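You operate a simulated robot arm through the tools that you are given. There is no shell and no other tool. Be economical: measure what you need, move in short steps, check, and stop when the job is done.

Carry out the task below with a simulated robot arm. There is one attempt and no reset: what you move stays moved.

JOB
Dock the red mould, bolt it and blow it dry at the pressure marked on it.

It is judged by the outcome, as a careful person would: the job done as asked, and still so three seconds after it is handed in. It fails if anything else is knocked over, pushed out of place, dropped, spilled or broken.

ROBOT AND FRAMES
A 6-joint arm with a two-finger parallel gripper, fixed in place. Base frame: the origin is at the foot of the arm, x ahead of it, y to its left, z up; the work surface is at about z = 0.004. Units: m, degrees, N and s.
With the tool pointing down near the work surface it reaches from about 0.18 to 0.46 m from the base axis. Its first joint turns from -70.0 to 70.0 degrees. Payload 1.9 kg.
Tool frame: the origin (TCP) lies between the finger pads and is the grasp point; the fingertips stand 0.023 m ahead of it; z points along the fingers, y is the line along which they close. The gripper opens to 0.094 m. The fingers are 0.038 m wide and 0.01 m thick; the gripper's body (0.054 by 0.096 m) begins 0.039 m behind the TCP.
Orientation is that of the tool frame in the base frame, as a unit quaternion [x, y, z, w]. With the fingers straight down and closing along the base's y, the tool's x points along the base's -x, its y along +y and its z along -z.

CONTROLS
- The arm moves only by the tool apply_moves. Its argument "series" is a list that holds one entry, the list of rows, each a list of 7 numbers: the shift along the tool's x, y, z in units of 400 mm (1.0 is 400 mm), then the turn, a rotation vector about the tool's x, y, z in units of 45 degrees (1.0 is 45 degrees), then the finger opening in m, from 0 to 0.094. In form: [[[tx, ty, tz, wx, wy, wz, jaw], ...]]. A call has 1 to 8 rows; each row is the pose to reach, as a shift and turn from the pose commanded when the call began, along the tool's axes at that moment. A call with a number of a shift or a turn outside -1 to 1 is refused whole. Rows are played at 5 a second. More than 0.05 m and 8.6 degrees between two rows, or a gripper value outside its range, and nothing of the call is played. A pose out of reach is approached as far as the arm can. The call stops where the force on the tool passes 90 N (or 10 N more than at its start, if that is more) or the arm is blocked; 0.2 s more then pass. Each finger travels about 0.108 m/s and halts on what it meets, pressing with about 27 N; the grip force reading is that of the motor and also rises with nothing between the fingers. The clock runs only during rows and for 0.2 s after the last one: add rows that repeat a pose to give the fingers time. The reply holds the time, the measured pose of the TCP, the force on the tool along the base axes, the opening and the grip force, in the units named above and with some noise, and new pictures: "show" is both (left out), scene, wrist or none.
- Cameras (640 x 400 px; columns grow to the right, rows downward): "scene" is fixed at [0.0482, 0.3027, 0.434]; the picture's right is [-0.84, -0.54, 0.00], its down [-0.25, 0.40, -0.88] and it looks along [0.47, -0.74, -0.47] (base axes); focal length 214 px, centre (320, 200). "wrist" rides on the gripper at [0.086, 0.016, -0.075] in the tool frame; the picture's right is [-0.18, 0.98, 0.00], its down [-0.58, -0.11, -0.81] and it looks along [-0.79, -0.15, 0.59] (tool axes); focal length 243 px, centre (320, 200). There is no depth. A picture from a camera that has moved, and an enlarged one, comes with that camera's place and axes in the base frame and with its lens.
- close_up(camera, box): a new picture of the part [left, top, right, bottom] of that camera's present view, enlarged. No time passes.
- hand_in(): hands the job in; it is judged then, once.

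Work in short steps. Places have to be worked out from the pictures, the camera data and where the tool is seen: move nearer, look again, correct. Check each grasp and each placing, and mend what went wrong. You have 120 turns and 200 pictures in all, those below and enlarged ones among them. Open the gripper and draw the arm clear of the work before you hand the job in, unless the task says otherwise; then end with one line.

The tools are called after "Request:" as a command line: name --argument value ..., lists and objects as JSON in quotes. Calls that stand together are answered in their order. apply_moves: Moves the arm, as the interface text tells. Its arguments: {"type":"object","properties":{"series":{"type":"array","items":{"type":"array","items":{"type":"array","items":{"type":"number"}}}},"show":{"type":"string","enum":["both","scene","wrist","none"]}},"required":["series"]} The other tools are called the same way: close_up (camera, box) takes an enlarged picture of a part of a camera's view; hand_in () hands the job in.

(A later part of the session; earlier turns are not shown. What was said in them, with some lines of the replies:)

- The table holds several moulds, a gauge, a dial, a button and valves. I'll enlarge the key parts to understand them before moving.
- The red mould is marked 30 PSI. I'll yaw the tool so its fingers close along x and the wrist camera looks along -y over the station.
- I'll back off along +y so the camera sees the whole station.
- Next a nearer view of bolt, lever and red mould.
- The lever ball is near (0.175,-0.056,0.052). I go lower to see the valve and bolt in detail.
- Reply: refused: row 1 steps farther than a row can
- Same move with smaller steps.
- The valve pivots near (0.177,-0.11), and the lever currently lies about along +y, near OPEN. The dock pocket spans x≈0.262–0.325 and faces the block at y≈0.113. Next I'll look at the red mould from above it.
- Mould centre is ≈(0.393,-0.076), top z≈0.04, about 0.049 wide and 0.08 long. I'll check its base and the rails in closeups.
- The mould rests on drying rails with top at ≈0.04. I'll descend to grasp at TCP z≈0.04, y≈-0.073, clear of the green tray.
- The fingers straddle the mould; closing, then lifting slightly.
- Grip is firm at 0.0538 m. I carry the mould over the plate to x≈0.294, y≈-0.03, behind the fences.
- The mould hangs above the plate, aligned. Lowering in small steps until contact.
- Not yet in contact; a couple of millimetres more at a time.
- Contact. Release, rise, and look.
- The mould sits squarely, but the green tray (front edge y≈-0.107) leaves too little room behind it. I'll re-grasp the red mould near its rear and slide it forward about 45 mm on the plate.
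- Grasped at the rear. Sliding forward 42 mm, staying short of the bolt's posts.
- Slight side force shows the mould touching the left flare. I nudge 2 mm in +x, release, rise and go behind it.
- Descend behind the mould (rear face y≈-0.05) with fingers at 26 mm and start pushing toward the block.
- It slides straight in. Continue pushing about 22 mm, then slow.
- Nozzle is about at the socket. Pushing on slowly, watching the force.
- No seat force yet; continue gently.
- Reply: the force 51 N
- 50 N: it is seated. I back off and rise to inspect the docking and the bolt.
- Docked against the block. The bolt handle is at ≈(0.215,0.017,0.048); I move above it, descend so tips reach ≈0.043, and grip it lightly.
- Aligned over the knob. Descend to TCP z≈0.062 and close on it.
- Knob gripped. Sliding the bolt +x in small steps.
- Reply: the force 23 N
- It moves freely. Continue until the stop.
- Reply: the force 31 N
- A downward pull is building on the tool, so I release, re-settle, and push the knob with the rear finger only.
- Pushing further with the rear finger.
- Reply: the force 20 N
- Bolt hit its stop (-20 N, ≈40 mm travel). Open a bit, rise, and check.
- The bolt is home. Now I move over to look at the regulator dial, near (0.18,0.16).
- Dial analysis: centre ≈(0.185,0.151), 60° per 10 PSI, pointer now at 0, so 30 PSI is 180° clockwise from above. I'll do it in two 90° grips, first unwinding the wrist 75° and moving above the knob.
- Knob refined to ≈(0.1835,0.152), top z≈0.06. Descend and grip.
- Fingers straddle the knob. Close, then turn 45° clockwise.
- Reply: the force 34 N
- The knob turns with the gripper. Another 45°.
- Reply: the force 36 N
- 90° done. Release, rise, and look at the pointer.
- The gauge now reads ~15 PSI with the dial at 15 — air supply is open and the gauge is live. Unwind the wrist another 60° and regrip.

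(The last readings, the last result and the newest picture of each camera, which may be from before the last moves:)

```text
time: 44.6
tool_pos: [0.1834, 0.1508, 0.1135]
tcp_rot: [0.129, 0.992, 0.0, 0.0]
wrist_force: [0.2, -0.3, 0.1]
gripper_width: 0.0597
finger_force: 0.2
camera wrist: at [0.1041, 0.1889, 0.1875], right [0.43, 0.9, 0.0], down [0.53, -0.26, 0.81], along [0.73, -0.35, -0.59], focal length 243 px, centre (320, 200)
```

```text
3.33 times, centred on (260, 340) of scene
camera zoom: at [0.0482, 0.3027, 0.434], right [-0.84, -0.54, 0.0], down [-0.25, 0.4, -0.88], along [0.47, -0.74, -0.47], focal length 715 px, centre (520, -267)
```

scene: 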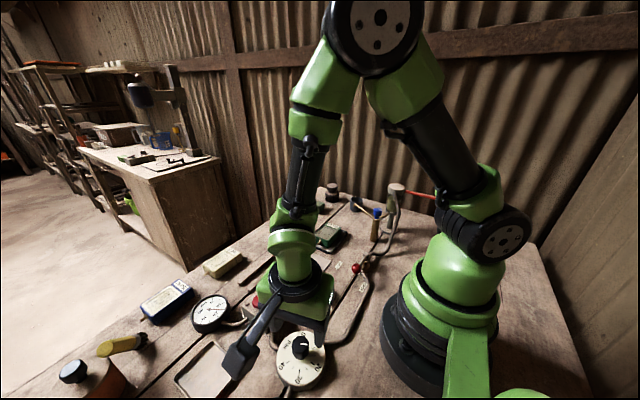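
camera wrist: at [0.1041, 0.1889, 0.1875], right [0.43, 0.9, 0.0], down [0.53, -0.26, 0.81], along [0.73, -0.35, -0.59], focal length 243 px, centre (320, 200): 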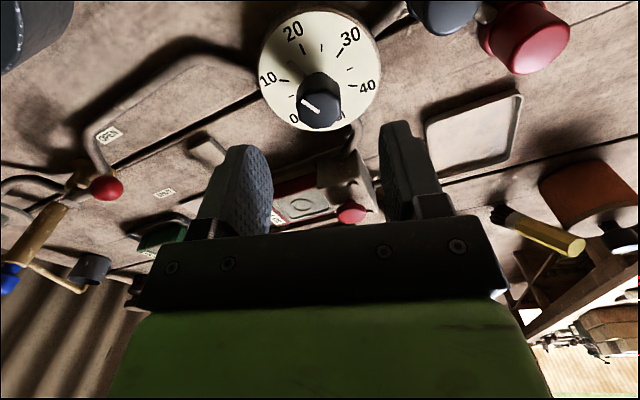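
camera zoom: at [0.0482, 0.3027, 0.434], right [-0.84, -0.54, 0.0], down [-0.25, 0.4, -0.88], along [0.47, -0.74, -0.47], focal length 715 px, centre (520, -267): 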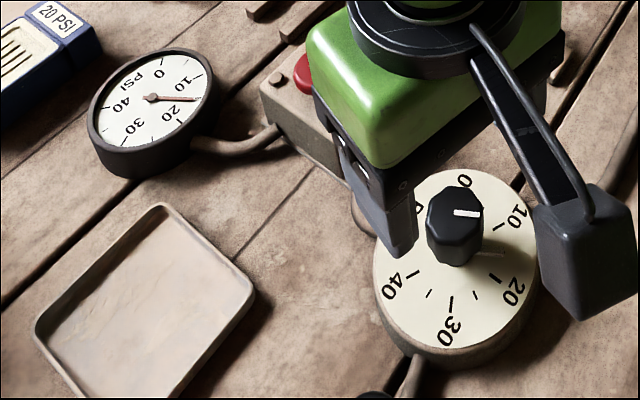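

Descend, regrip, and turn another 45°.

Request:
apply_moves --series '[[[0, 0, 0.08, 0, 0, 0, 0.055], [0, 0, 0.15, 0, 0, 0, 0.055], [0, 0, 0.15, 0, 0, 0, 0.03], [0, 0, 0.15, 0, 0, 0, 0.02], [0, 0, 0.15, 0, 0, 0, 0.02]]]' --show "none"

Request:
apply_moves --series '[[[0, 0, 0, 0, 0, 0.1667, 0.02], [0, 0, 0, 0, 0, 0.3333, 0.02], [0, 0, 0, 0, 0, 0.5, 0.02], [0, 0, 0, 0, 0, 0.6667, 0.02], [0, 0, 0, 0, 0, 0.8333, 0.02], [0, 0, 0, 0, 0, 1, 0.02]]]' --show "scene"

Request:
close_up --camera "scene" --box '[180, 280, 340, 400]'

```text
time: 45.8
tool_pos: [0.1834, 0.1506, 0.0523]
tcp_rot: [0.131, 0.991, 0.0, -0.001]
wrist_force: [0.6, -12.0, -16.7]
gripper_width: 0.0293
finger_force: 45.5
```

```text
time: 47.2
tool_pos: [0.1836, 0.1518, 0.0528]
tcp_rot: [0.499, 0.866, 0.0, 0.0]
wrist_force: [-10.1, 14.4, -29.9]
gripper_width: 0.0289
finger_force: 44.6
```

scene: 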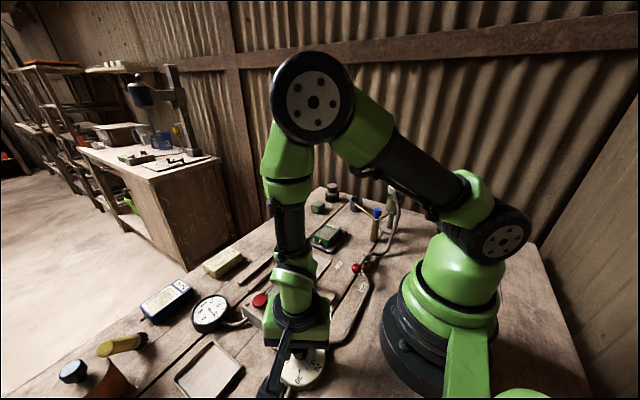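

```text
3.33 times, centred on (260, 340) of scene
camera zoom: at [0.0482, 0.3027, 0.4339], right [-0.84, -0.54, 0.0], down [-0.25, 0.4, -0.88], along [0.47, -0.74, -0.47], focal length 715 px, centre (520, -267)
```

zoom: 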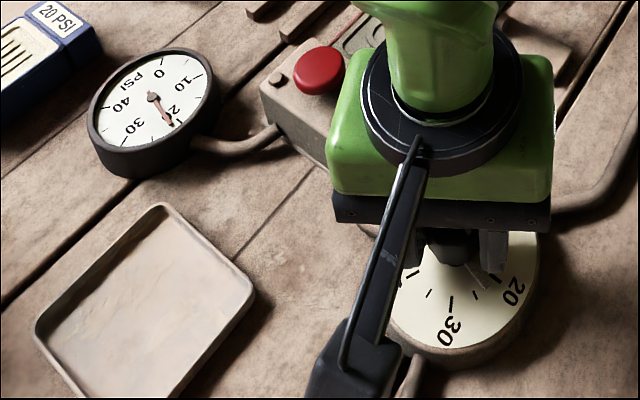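

Gauge ≈23 PSI and rising as expected. Turn the remaining 45° and read it.

Request:
apply_moves --series '[[[0, 0, 0, 0, 0, 0.1667, 0.02], [0, 0, 0, 0, 0, 0.3333, 0.02], [0, 0, 0, 0, 0, 0.5, 0.02], [0, 0, 0, 0, 0, 0.6667, 0.02], [0, 0, 0, 0, 0, 0.8333, 0.02], [0, 0, 0, 0, 0, 1, 0.02], [0, 0, 0, 0, 0, 1, 0.02]]]' --show "scene"

Request:
close_up --camera "scene" --box '[180, 280, 340, 400]'

Request:
close_up --camera "scene" --box '[185, 285, 245, 340]'

```text
time: 48.8
tool_pos: [0.1855, 0.1518, 0.0534]
tcp_rot: [0.794, 0.608, 0.003, 0.0]
wrist_force: [13.8, -0.6, 27.8]
gripper_width: 0.0292
finger_force: 45.3
```

scene: 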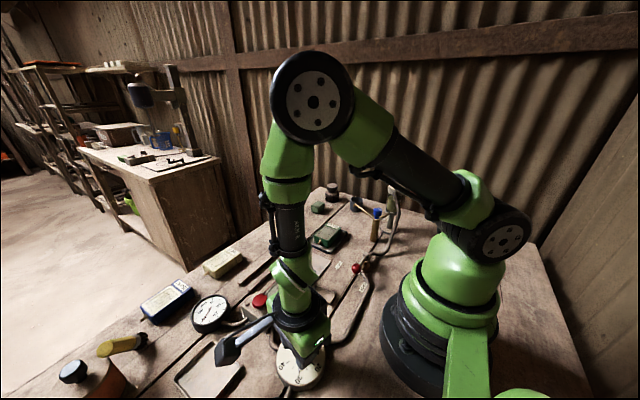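

```text
3.33 times, centred on (260, 340) of scene
camera zoom: at [0.0481, 0.3026, 0.434], right [-0.84, -0.54, 0.0], down [-0.25, 0.4, -0.88], along [0.47, -0.74, -0.47], focal length 715 px, centre (520, -267)
```

zoom: 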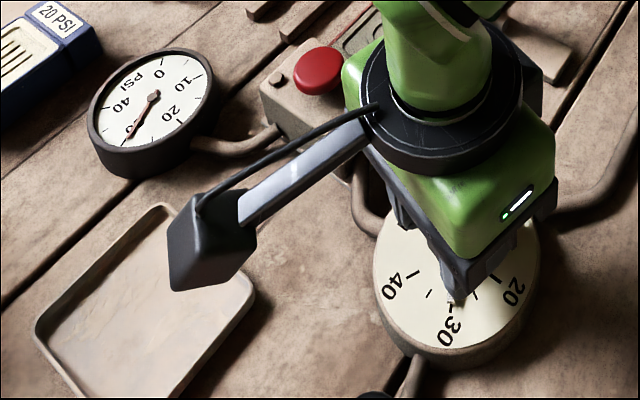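

```text
7.27 times, centred on (215, 312) of scene
camera zoom: at [0.0481, 0.3026, 0.434], right [-0.84, -0.54, 0.0], down [-0.25, 0.4, -0.88], along [0.47, -0.74, -0.47], focal length 1560 px, centre (1084, -618)
```

zoom: 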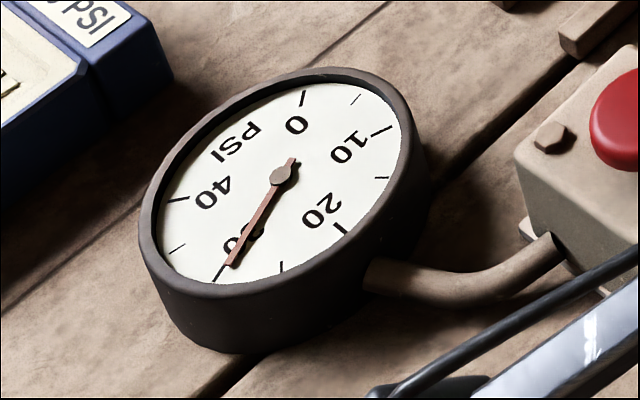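

Gauge reads 30 PSI. Release, rise, and check the dial before going to the button.

Request:
apply_moves --series '[[[0, 0, 0, 0, 0, 0, 0.055], [0, 0, 0, 0, 0, 0, 0.06], [0, 0, -0.1, 0, 0, 0, 0.06], [0, 0, -0.2, 0, 0, 0, 0.06], [0.008, 0.1, -0.22, 0, 0, -0.1, 0.04], [0.016, 0.2, -0.22, 0, 0, -0.2, 0.02], [0.0235, 0.295, -0.22, 0, 0, -0.333, 0.0], [0.0235, 0.295, -0.22, 0, 0, -0.333, 0.0]]]' --show "both"

Request:
close_up --camera "scene" --box '[180, 280, 340, 400]'

Request:
close_up --camera "wrist" --box '[220, 0, 420, 180]'

```text
time: 50.6
tool_pos: [0.2993, 0.1297, 0.1427]
tcp_rot: [0.707, 0.708, 0.001, -0.001]
wrist_force: [-0.2, 0.9, -0.4]
gripper_width: 0.0
finger_force: 26.7
camera wrist: at [0.3167, 0.2156, 0.2171], right [0.98, -0.18, 0.0], down [-0.11, -0.58, 0.81], along [-0.15, -0.79, -0.59], focal length 243 px, centre (320, 200)
```

scene: 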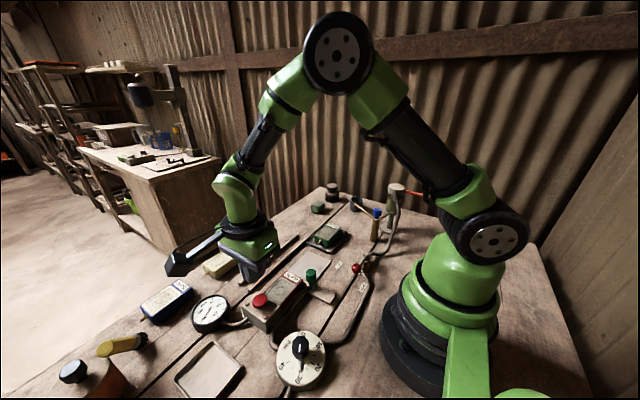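
wrist: 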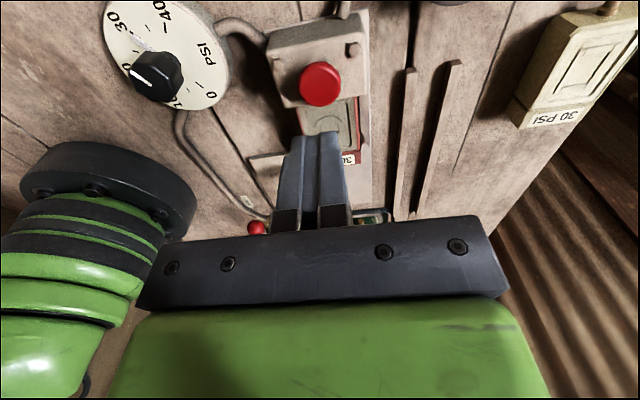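

```text
3.33 times, centred on (260, 340) of scene
camera zoom: at [0.0482, 0.3027, 0.434], right [-0.84, -0.54, 0.0], down [-0.25, 0.4, -0.88], along [0.47, -0.74, -0.47], focal length 715 px, centre (520, -267)
```

zoom: 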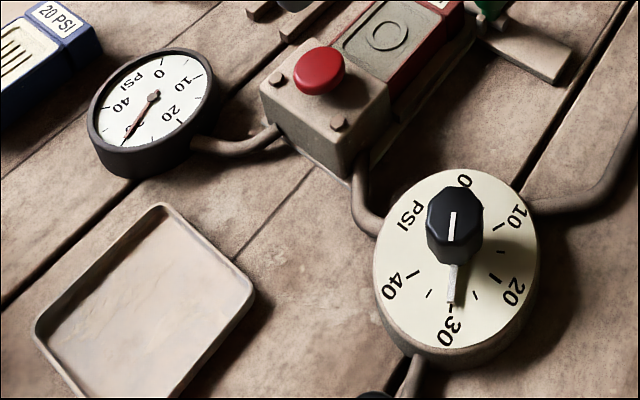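

```text
2.22 times, centred on (320, 90) of wrist
camera zoom: at [0.3167, 0.2156, 0.2171], right [0.98, -0.18, 0.0], down [-0.11, -0.58, 0.81], along [-0.15, -0.79, -0.59], focal length 539 px, centre (320, 444)
```

zoom: 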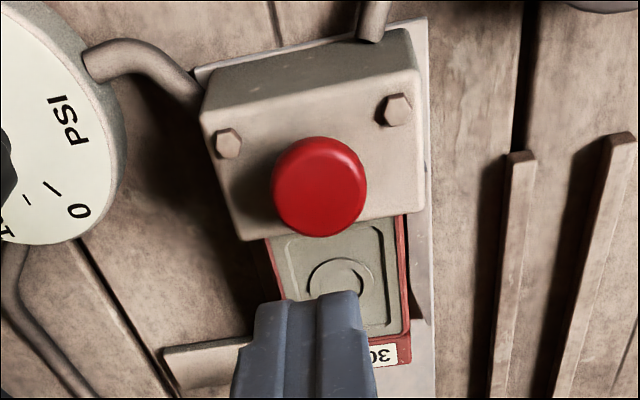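

Dial index and gauge both at 30. The button is right beneath the closed fingertips; descend to just above it.

Request:
apply_moves --series '[[[0.001, 0.003, 0.07, 0, 0, 0, 0.0], [0.001, 0.003, 0.135, 0, 0, 0, 0.0], [0.001, 0.003, 0.145, 0, 0, 0, 0.0], [0.001, 0.003, 0.15, 0, 0, 0, 0.0], [0.001, 0.003, 0.155, 0, 0, 0, 0.0]]]' --show "scene"

Request:
close_up --camera "scene" --box '[190, 230, 350, 350]'

```text
time: 51.8
tool_pos: [0.3013, 0.1301, 0.0797]
tcp_rot: [0.707, 0.707, 0.001, -0.001]
wrist_force: [-1.1, -0.2, 1.2]
gripper_width: 0.0
finger_force: 27.1
```

scene: 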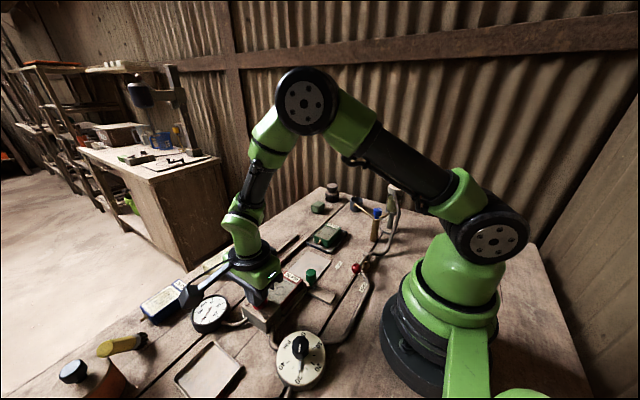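

```text
3.33 times, centred on (270, 290) of scene
camera zoom: at [0.0482, 0.3027, 0.434], right [-0.84, -0.54, 0.0], down [-0.25, 0.4, -0.88], along [0.47, -0.74, -0.47], focal length 715 px, centre (487, -100)
```

zoom: 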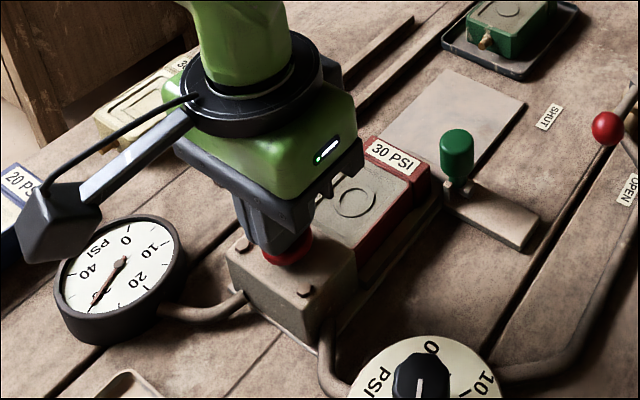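

Tips are just over the button. Pressing in 1–2 mm steps.

Request:
apply_moves --series '[[[0, 0, 0.005, 0, 0, 0, 0.0], [0, 0, 0.01, 0, 0, 0, 0.0], [0, 0, 0.014, 0, 0, 0, 0.0], [0, 0, 0.014, 0, 0, 0, 0.0]]]' --show "scene"

Request:
close_up --camera "scene" --box '[190, 230, 350, 350]'

```text
time: 52.8
tool_pos: [0.3014, 0.1317, 0.0739]
tcp_rot: [0.707, 0.707, 0.002, 0.0]
wrist_force: [0.6, -8.1, 16.8]
gripper_width: 0.0
finger_force: 27.4
```

scene: 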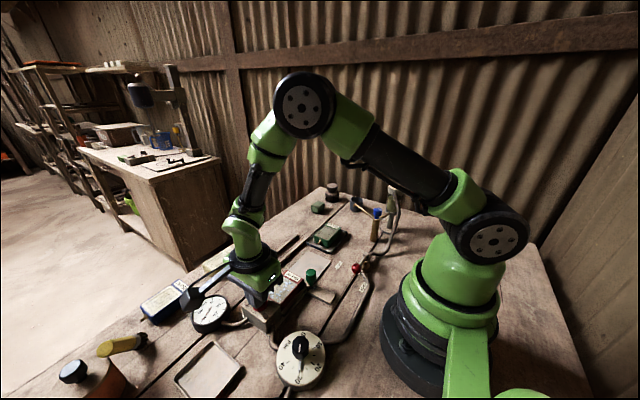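

```text
3.33 times, centred on (270, 290) of scene
camera zoom: at [0.0481, 0.3026, 0.434], right [-0.84, -0.54, 0.0], down [-0.25, 0.4, -0.88], along [0.47, -0.74, -0.47], focal length 715 px, centre (487, -100)
```

zoom: 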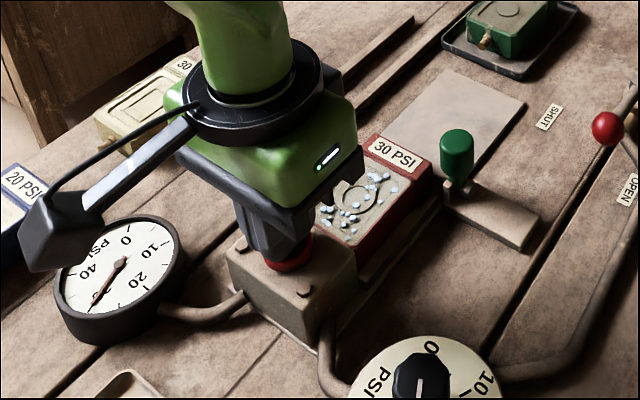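

Droplets are being blown out of the mould — the blow is running. I hold the button.

Request:
apply_moves --series '[[[0, 0, 0.001, 0, 0, 0, 0.0], [0, 0, 0.001, 0, 0, 0, 0.0], [0, 0, 0.001, 0, 0, 0, 0.0], [0, 0, 0.001, 0, 0, 0, 0.0], [0, 0, 0.001, 0, 0, 0, 0.0], [0, 0, 0.001, 0, 0, 0, 0.0], [0, 0, 0.001, 0, 0, 0, 0.0], [0, 0, 0.001, 0, 0, 0, 0.0]]]' --show "scene"

Request:
close_up --camera "scene" --box '[190, 230, 350, 350]'

```text
time: 54.6
tool_pos: [0.3024, 0.1302, 0.0736]
tcp_rot: [0.708, 0.706, 0.001, 0.0]
wrist_force: [3.4, 1.9, 17.4]
gripper_width: 0.0
finger_force: 27.2
```

scene: 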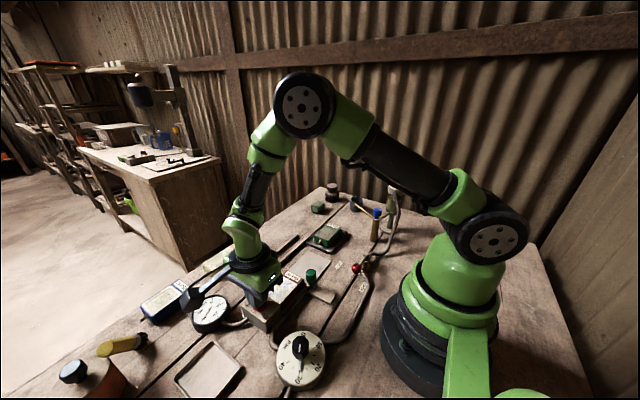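

```text
3.33 times, centred on (270, 290) of scene
camera zoom: at [0.0481, 0.3026, 0.434], right [-0.84, -0.54, 0.0], down [-0.25, 0.4, -0.88], along [0.47, -0.74, -0.47], focal length 715 px, centre (487, -100)
```

zoom: 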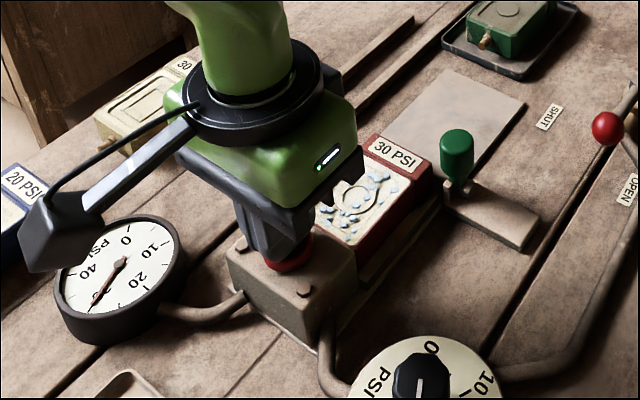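

The face is turning lighter (drying) while droplets persist; keep holding.

Request:
apply_moves --series '[[[0, 0, 0, 0, 0, 0, 0.0], [0, 0, 0, 0, 0, 0, 0.0], [0, 0, 0, 0, 0, 0, 0.0], [0, 0, 0, 0, 0, 0, 0.0], [0, 0, 0, 0, 0, 0, 0.0], [0, 0, 0, 0, 0, 0, 0.0], [0, 0, 0, 0, 0, 0, 0.0], [0, 0, 0, 0, 0, 0, 0.0]]]' --show "none"

Request:
close_up --camera "scene" --box '[190, 230, 350, 350]'

```text
time: 56.4
tool_pos: [0.3009, 0.1298, 0.0743]
tcp_rot: [0.707, 0.707, 0.001, 0.0]
wrist_force: [4.3, 2.9, 18.5]
gripper_width: 0.0
finger_force: 26.8
```

```text
3.33 times, centred on (270, 290) of scene
camera zoom: at [0.0481, 0.3026, 0.434], right [-0.84, -0.54, 0.0], down [-0.25, 0.4, -0.88], along [0.47, -0.74, -0.47], focal length 715 px, centre (487, -100)
```

zoom: 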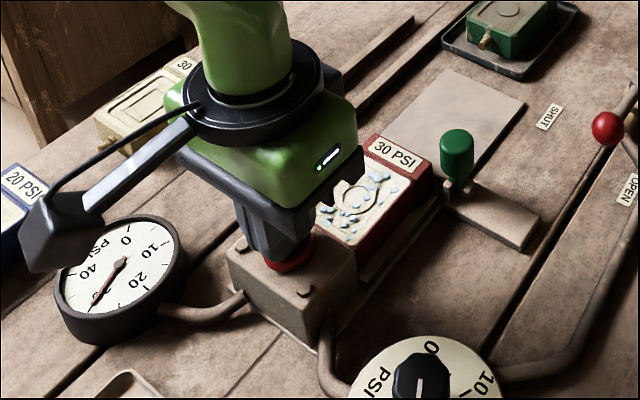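

Unchanged since the last picture, so the face seems fully light already. Release the button and inspect.

Request:
apply_moves --series '[[[0, 0, -0.05, 0, 0, 0, 0.0], [0, 0, -0.13, 0, 0, 0, 0.0], [0.06, 0, -0.2, 0, 0, 0, 0.0], [0.12, 0, -0.25, 0, 0, 0, 0.02], [0.12, 0, -0.25, 0, 0, 0, 0.02]]]' --show "both"

Request:
close_up --camera "scene" --box '[190, 230, 350, 350]'

Request:
close_up --camera "wrist" --box '[220, 0, 420, 180]'

```text
time: 57.6
tool_pos: [0.3013, 0.178, 0.1752]
tcp_rot: [0.707, 0.707, 0.0, -0.001]
wrist_force: [-0.2, -0.7, -0.5]
gripper_width: 0.0199
finger_force: 0.1
camera wrist: at [0.3181, 0.2634, 0.2488], right [0.98, -0.18, 0.0], down [-0.11, -0.58, 0.81], along [-0.15, -0.79, -0.59], focal length 243 px, centre (320, 200)
```

scene: 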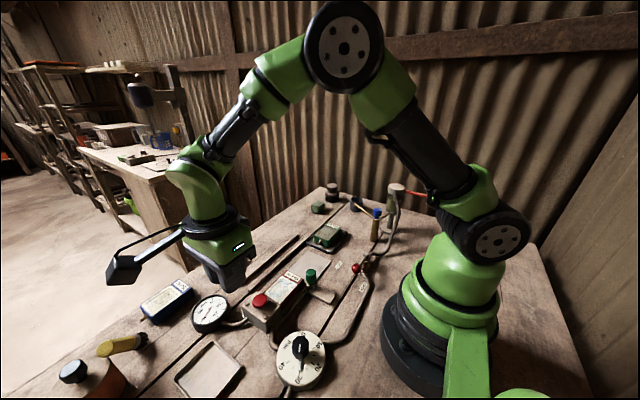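
wrist: 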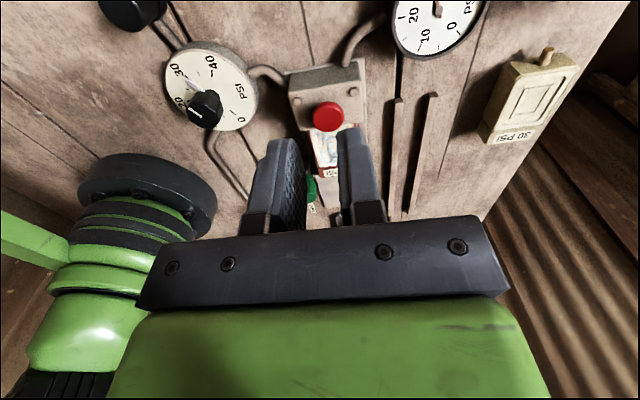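

```text
3.33 times, centred on (270, 290) of scene
camera zoom: at [0.0482, 0.3027, 0.434], right [-0.84, -0.54, 0.0], down [-0.25, 0.4, -0.88], along [0.47, -0.74, -0.47], focal length 715 px, centre (487, -100)
```

zoom: 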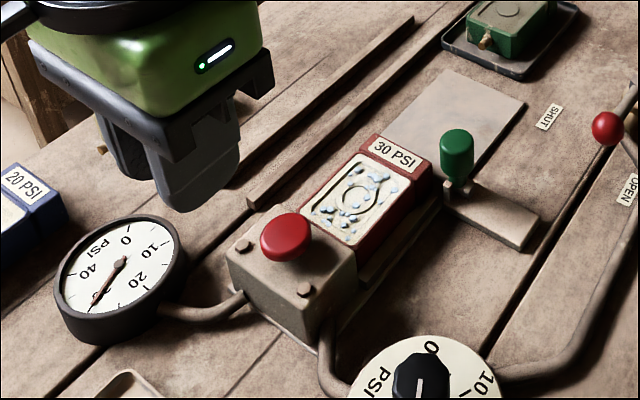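

```text
2.22 times, centred on (320, 90) of wrist
camera zoom: at [0.3181, 0.2634, 0.2488], right [0.98, -0.18, 0.0], down [-0.11, -0.58, 0.81], along [-0.15, -0.79, -0.59], focal length 539 px, centre (320, 444)
```

zoom: 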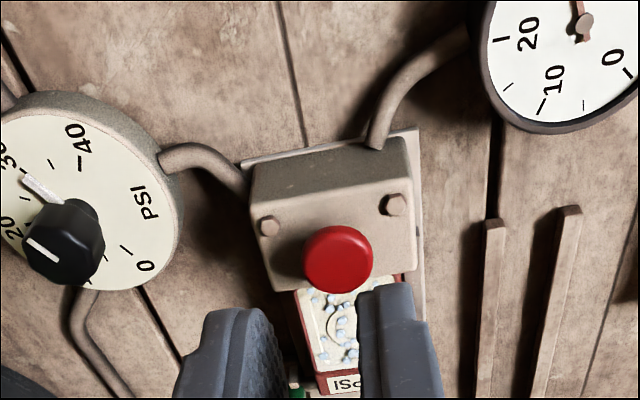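

The face has become light like the dry moulds, but droplets still show. I'll zoom in for detail.

Request:
close_up --camera "scene" --box '[255, 260, 315, 310]'

Request:
apply_moves --series '[[[0, 0, 0, 0, 0, 0, 0.02], [0, 0, 0, 0, 0, 0, 0.02], [0, 0, 0, 0, 0, 0, 0.02], [0, 0, 0, 0, 0, 0, 0.02], [0, 0, 0, 0, 0, 0, 0.02], [0, 0, 0, 0, 0, 0, 0.02], [0, 0, 0, 0, 0, 0, 0.02], [0, 0, 0, 0, 0, 0, 0.02]]]' --show "none"

Request:
close_up --camera "scene" --box '[255, 260, 315, 310]'

```text
8.00 times, centred on (285, 285) of scene
camera zoom: at [0.0482, 0.3027, 0.434], right [-0.84, -0.54, 0.0], down [-0.25, 0.4, -0.88], along [0.47, -0.74, -0.47], focal length 1716 px, centre (600, -480)
```

zoom: 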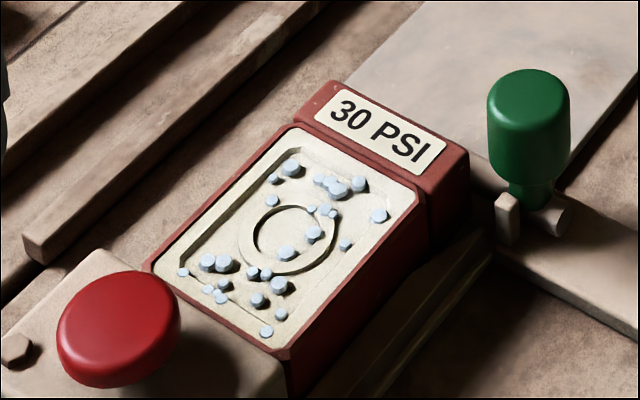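

```text
time: 59.4
tool_pos: [0.3006, 0.1782, 0.1739]
tcp_rot: [0.707, 0.707, 0.0, 0.0]
wrist_force: [0.1, -0.3, 0.2]
gripper_width: 0.0201
finger_force: 0.0
```

```text
8.00 times, centred on (285, 285) of scene
camera zoom: at [0.0482, 0.3027, 0.434], right [-0.84, -0.54, 0.0], down [-0.25, 0.4, -0.88], along [0.47, -0.74, -0.47], focal length 1716 px, centre (600, -480)
```

zoom: 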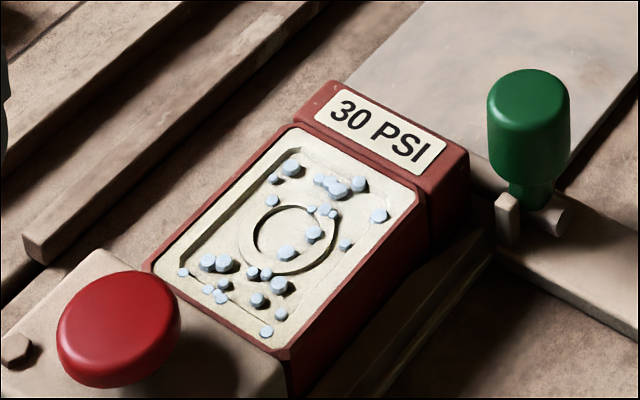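

Droplets stay put. A careful person would blow a bit longer; the gauge still holds 30 PSI, so I press again and hold.

Request:
apply_moves --series '[[[-0.06, 0, 0.03, 0, 0, 0, 0.0], [-0.12, 0, 0.1, 0, 0, 0, 0.0], [-0.12, 0, 0.2, 0, 0, 0, 0.0], [-0.12, 0, 0.23, 0, 0, 0, 0.0], [-0.12, 0, 0.24, 0, 0, 0, 0.0], [-0.12, 0, 0.25, 0, 0, 0, 0.0], [-0.12, 0, 0.25, 0, 0, 0, 0.0]]]' --show "none"

Request:
apply_moves --series '[[[0, 0, 0, 0, 0, 0, 0.0], [0, 0, 0, 0, 0, 0, 0.0], [0, 0, 0, 0, 0, 0, 0.0], [0, 0, 0, 0, 0, 0, 0.0], [0, 0, 0, 0, 0, 0, 0.0], [0, 0, 0, 0, 0, 0, 0.0], [0, 0, 0, 0, 0, 0, 0.0], [0, 0, 0, 0, 0, 0, 0.0]]]' --show "none"

Request:
apply_moves --series '[[[0, 0, 0, 0, 0, 0, 0.0], [0, 0, 0, 0, 0, 0, 0.0], [0, 0, 0, 0, 0, 0, 0.0], [0, 0, 0, 0, 0, 0, 0.0], [0, 0, 0, 0, 0, 0, 0.0], [0, 0, 0, 0, 0, 0, 0.0], [0, 0, 0, 0, 0, 0, 0.0], [0, 0, 0, 0, 0, 0, 0.0]]]' --show "none"

Request:
close_up --camera "scene" --box '[190, 230, 350, 350]'

```text
time: 61.0
tool_pos: [0.3019, 0.1299, 0.0756]
tcp_rot: [0.707, 0.707, 0.001, 0.0]
wrist_force: [-1.3, -3.8, 14.8]
gripper_width: 0.0001
finger_force: 27.0
```

```text
time: 62.8
tool_pos: [0.3016, 0.1293, 0.0742]
tcp_rot: [0.707, 0.707, 0.001, 0.0]
wrist_force: [3.4, -1.5, 16.1]
gripper_width: 0.0003
finger_force: 26.6
```

```text
time: 64.6
tool_pos: [0.3015, 0.1302, 0.075]
tcp_rot: [0.707, 0.707, 0.001, 0.0]
wrist_force: [4.8, 1.7, 16.0]
gripper_width: 0.0003
finger_force: 27.2
```

```text
3.33 times, centred on (270, 290) of scene
camera zoom: at [0.0481, 0.3026, 0.434], right [-0.84, -0.54, 0.0], down [-0.25, 0.4, -0.88], along [0.47, -0.74, -0.47], focal length 715 px, centre (487, -100)
```

zoom: 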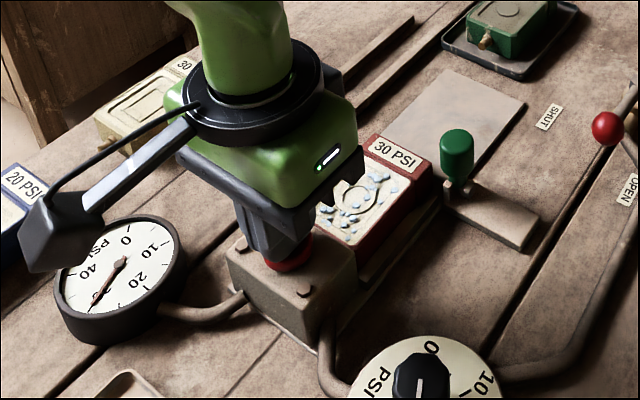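

No further change: the body is dry/light and the expelled beads are just what was blown out. Retract clear, opening the gripper, and do a final check.

Request:
apply_moves --series '[[[0, 0, -0.06, 0, 0, 0, 0.0], [0, 0, -0.16, 0, 0, 0, 0.0], [0.06, 0, -0.24, 0, 0, 0, 0.04], [0.14, 0, -0.32, 0, 0, 0, 0.09], [0.2, 0, -0.42, 0, 0, 0, 0.09], [0.22, 0, -0.5, 0, 0, 0, 0.09]]]' --show "scene"

Request:
close_up --camera "scene" --box '[180, 230, 370, 380]'

```text
time: 66.0
tool_pos: [0.303, 0.2183, 0.2765]
tcp_rot: [0.707, 0.707, 0.0, -0.001]
wrist_force: [-0.2, -0.9, 1.1]
gripper_width: 0.0899
finger_force: 0.1
```

scene: 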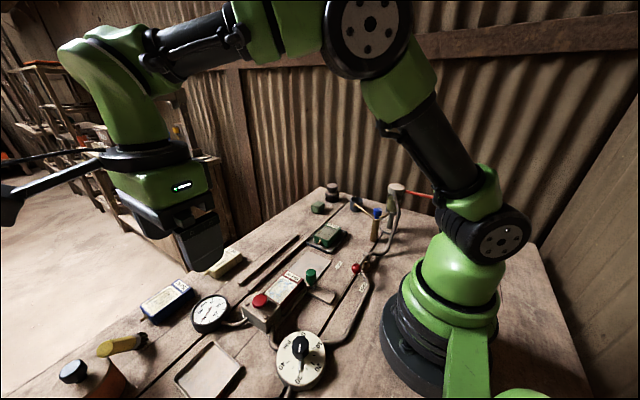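

```text
2.67 times, centred on (275, 305) of scene
camera zoom: at [0.0482, 0.3027, 0.434], right [-0.84, -0.54, 0.0], down [-0.25, 0.4, -0.88], along [0.47, -0.74, -0.47], focal length 572 px, centre (440, -80)
```

zoom: 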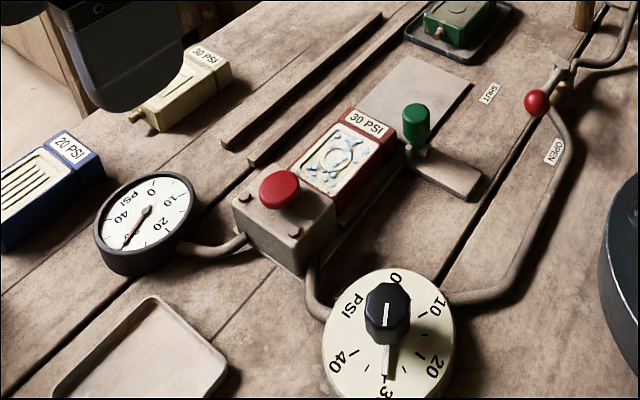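

The mould is docked and bolted, the gauge and dial read 30 PSI, the mould face is dry, nothing else has moved and the arm is clear. Handing in.

Request:
hand_in

```text
The job is handed in.
```

The red mould is docked, bolted and blown at 30 PSI, the pressure marked on it; its face turned light like the dry moulds, though beads of blown-out water stayed on it and a second, longer blow did not clear them.
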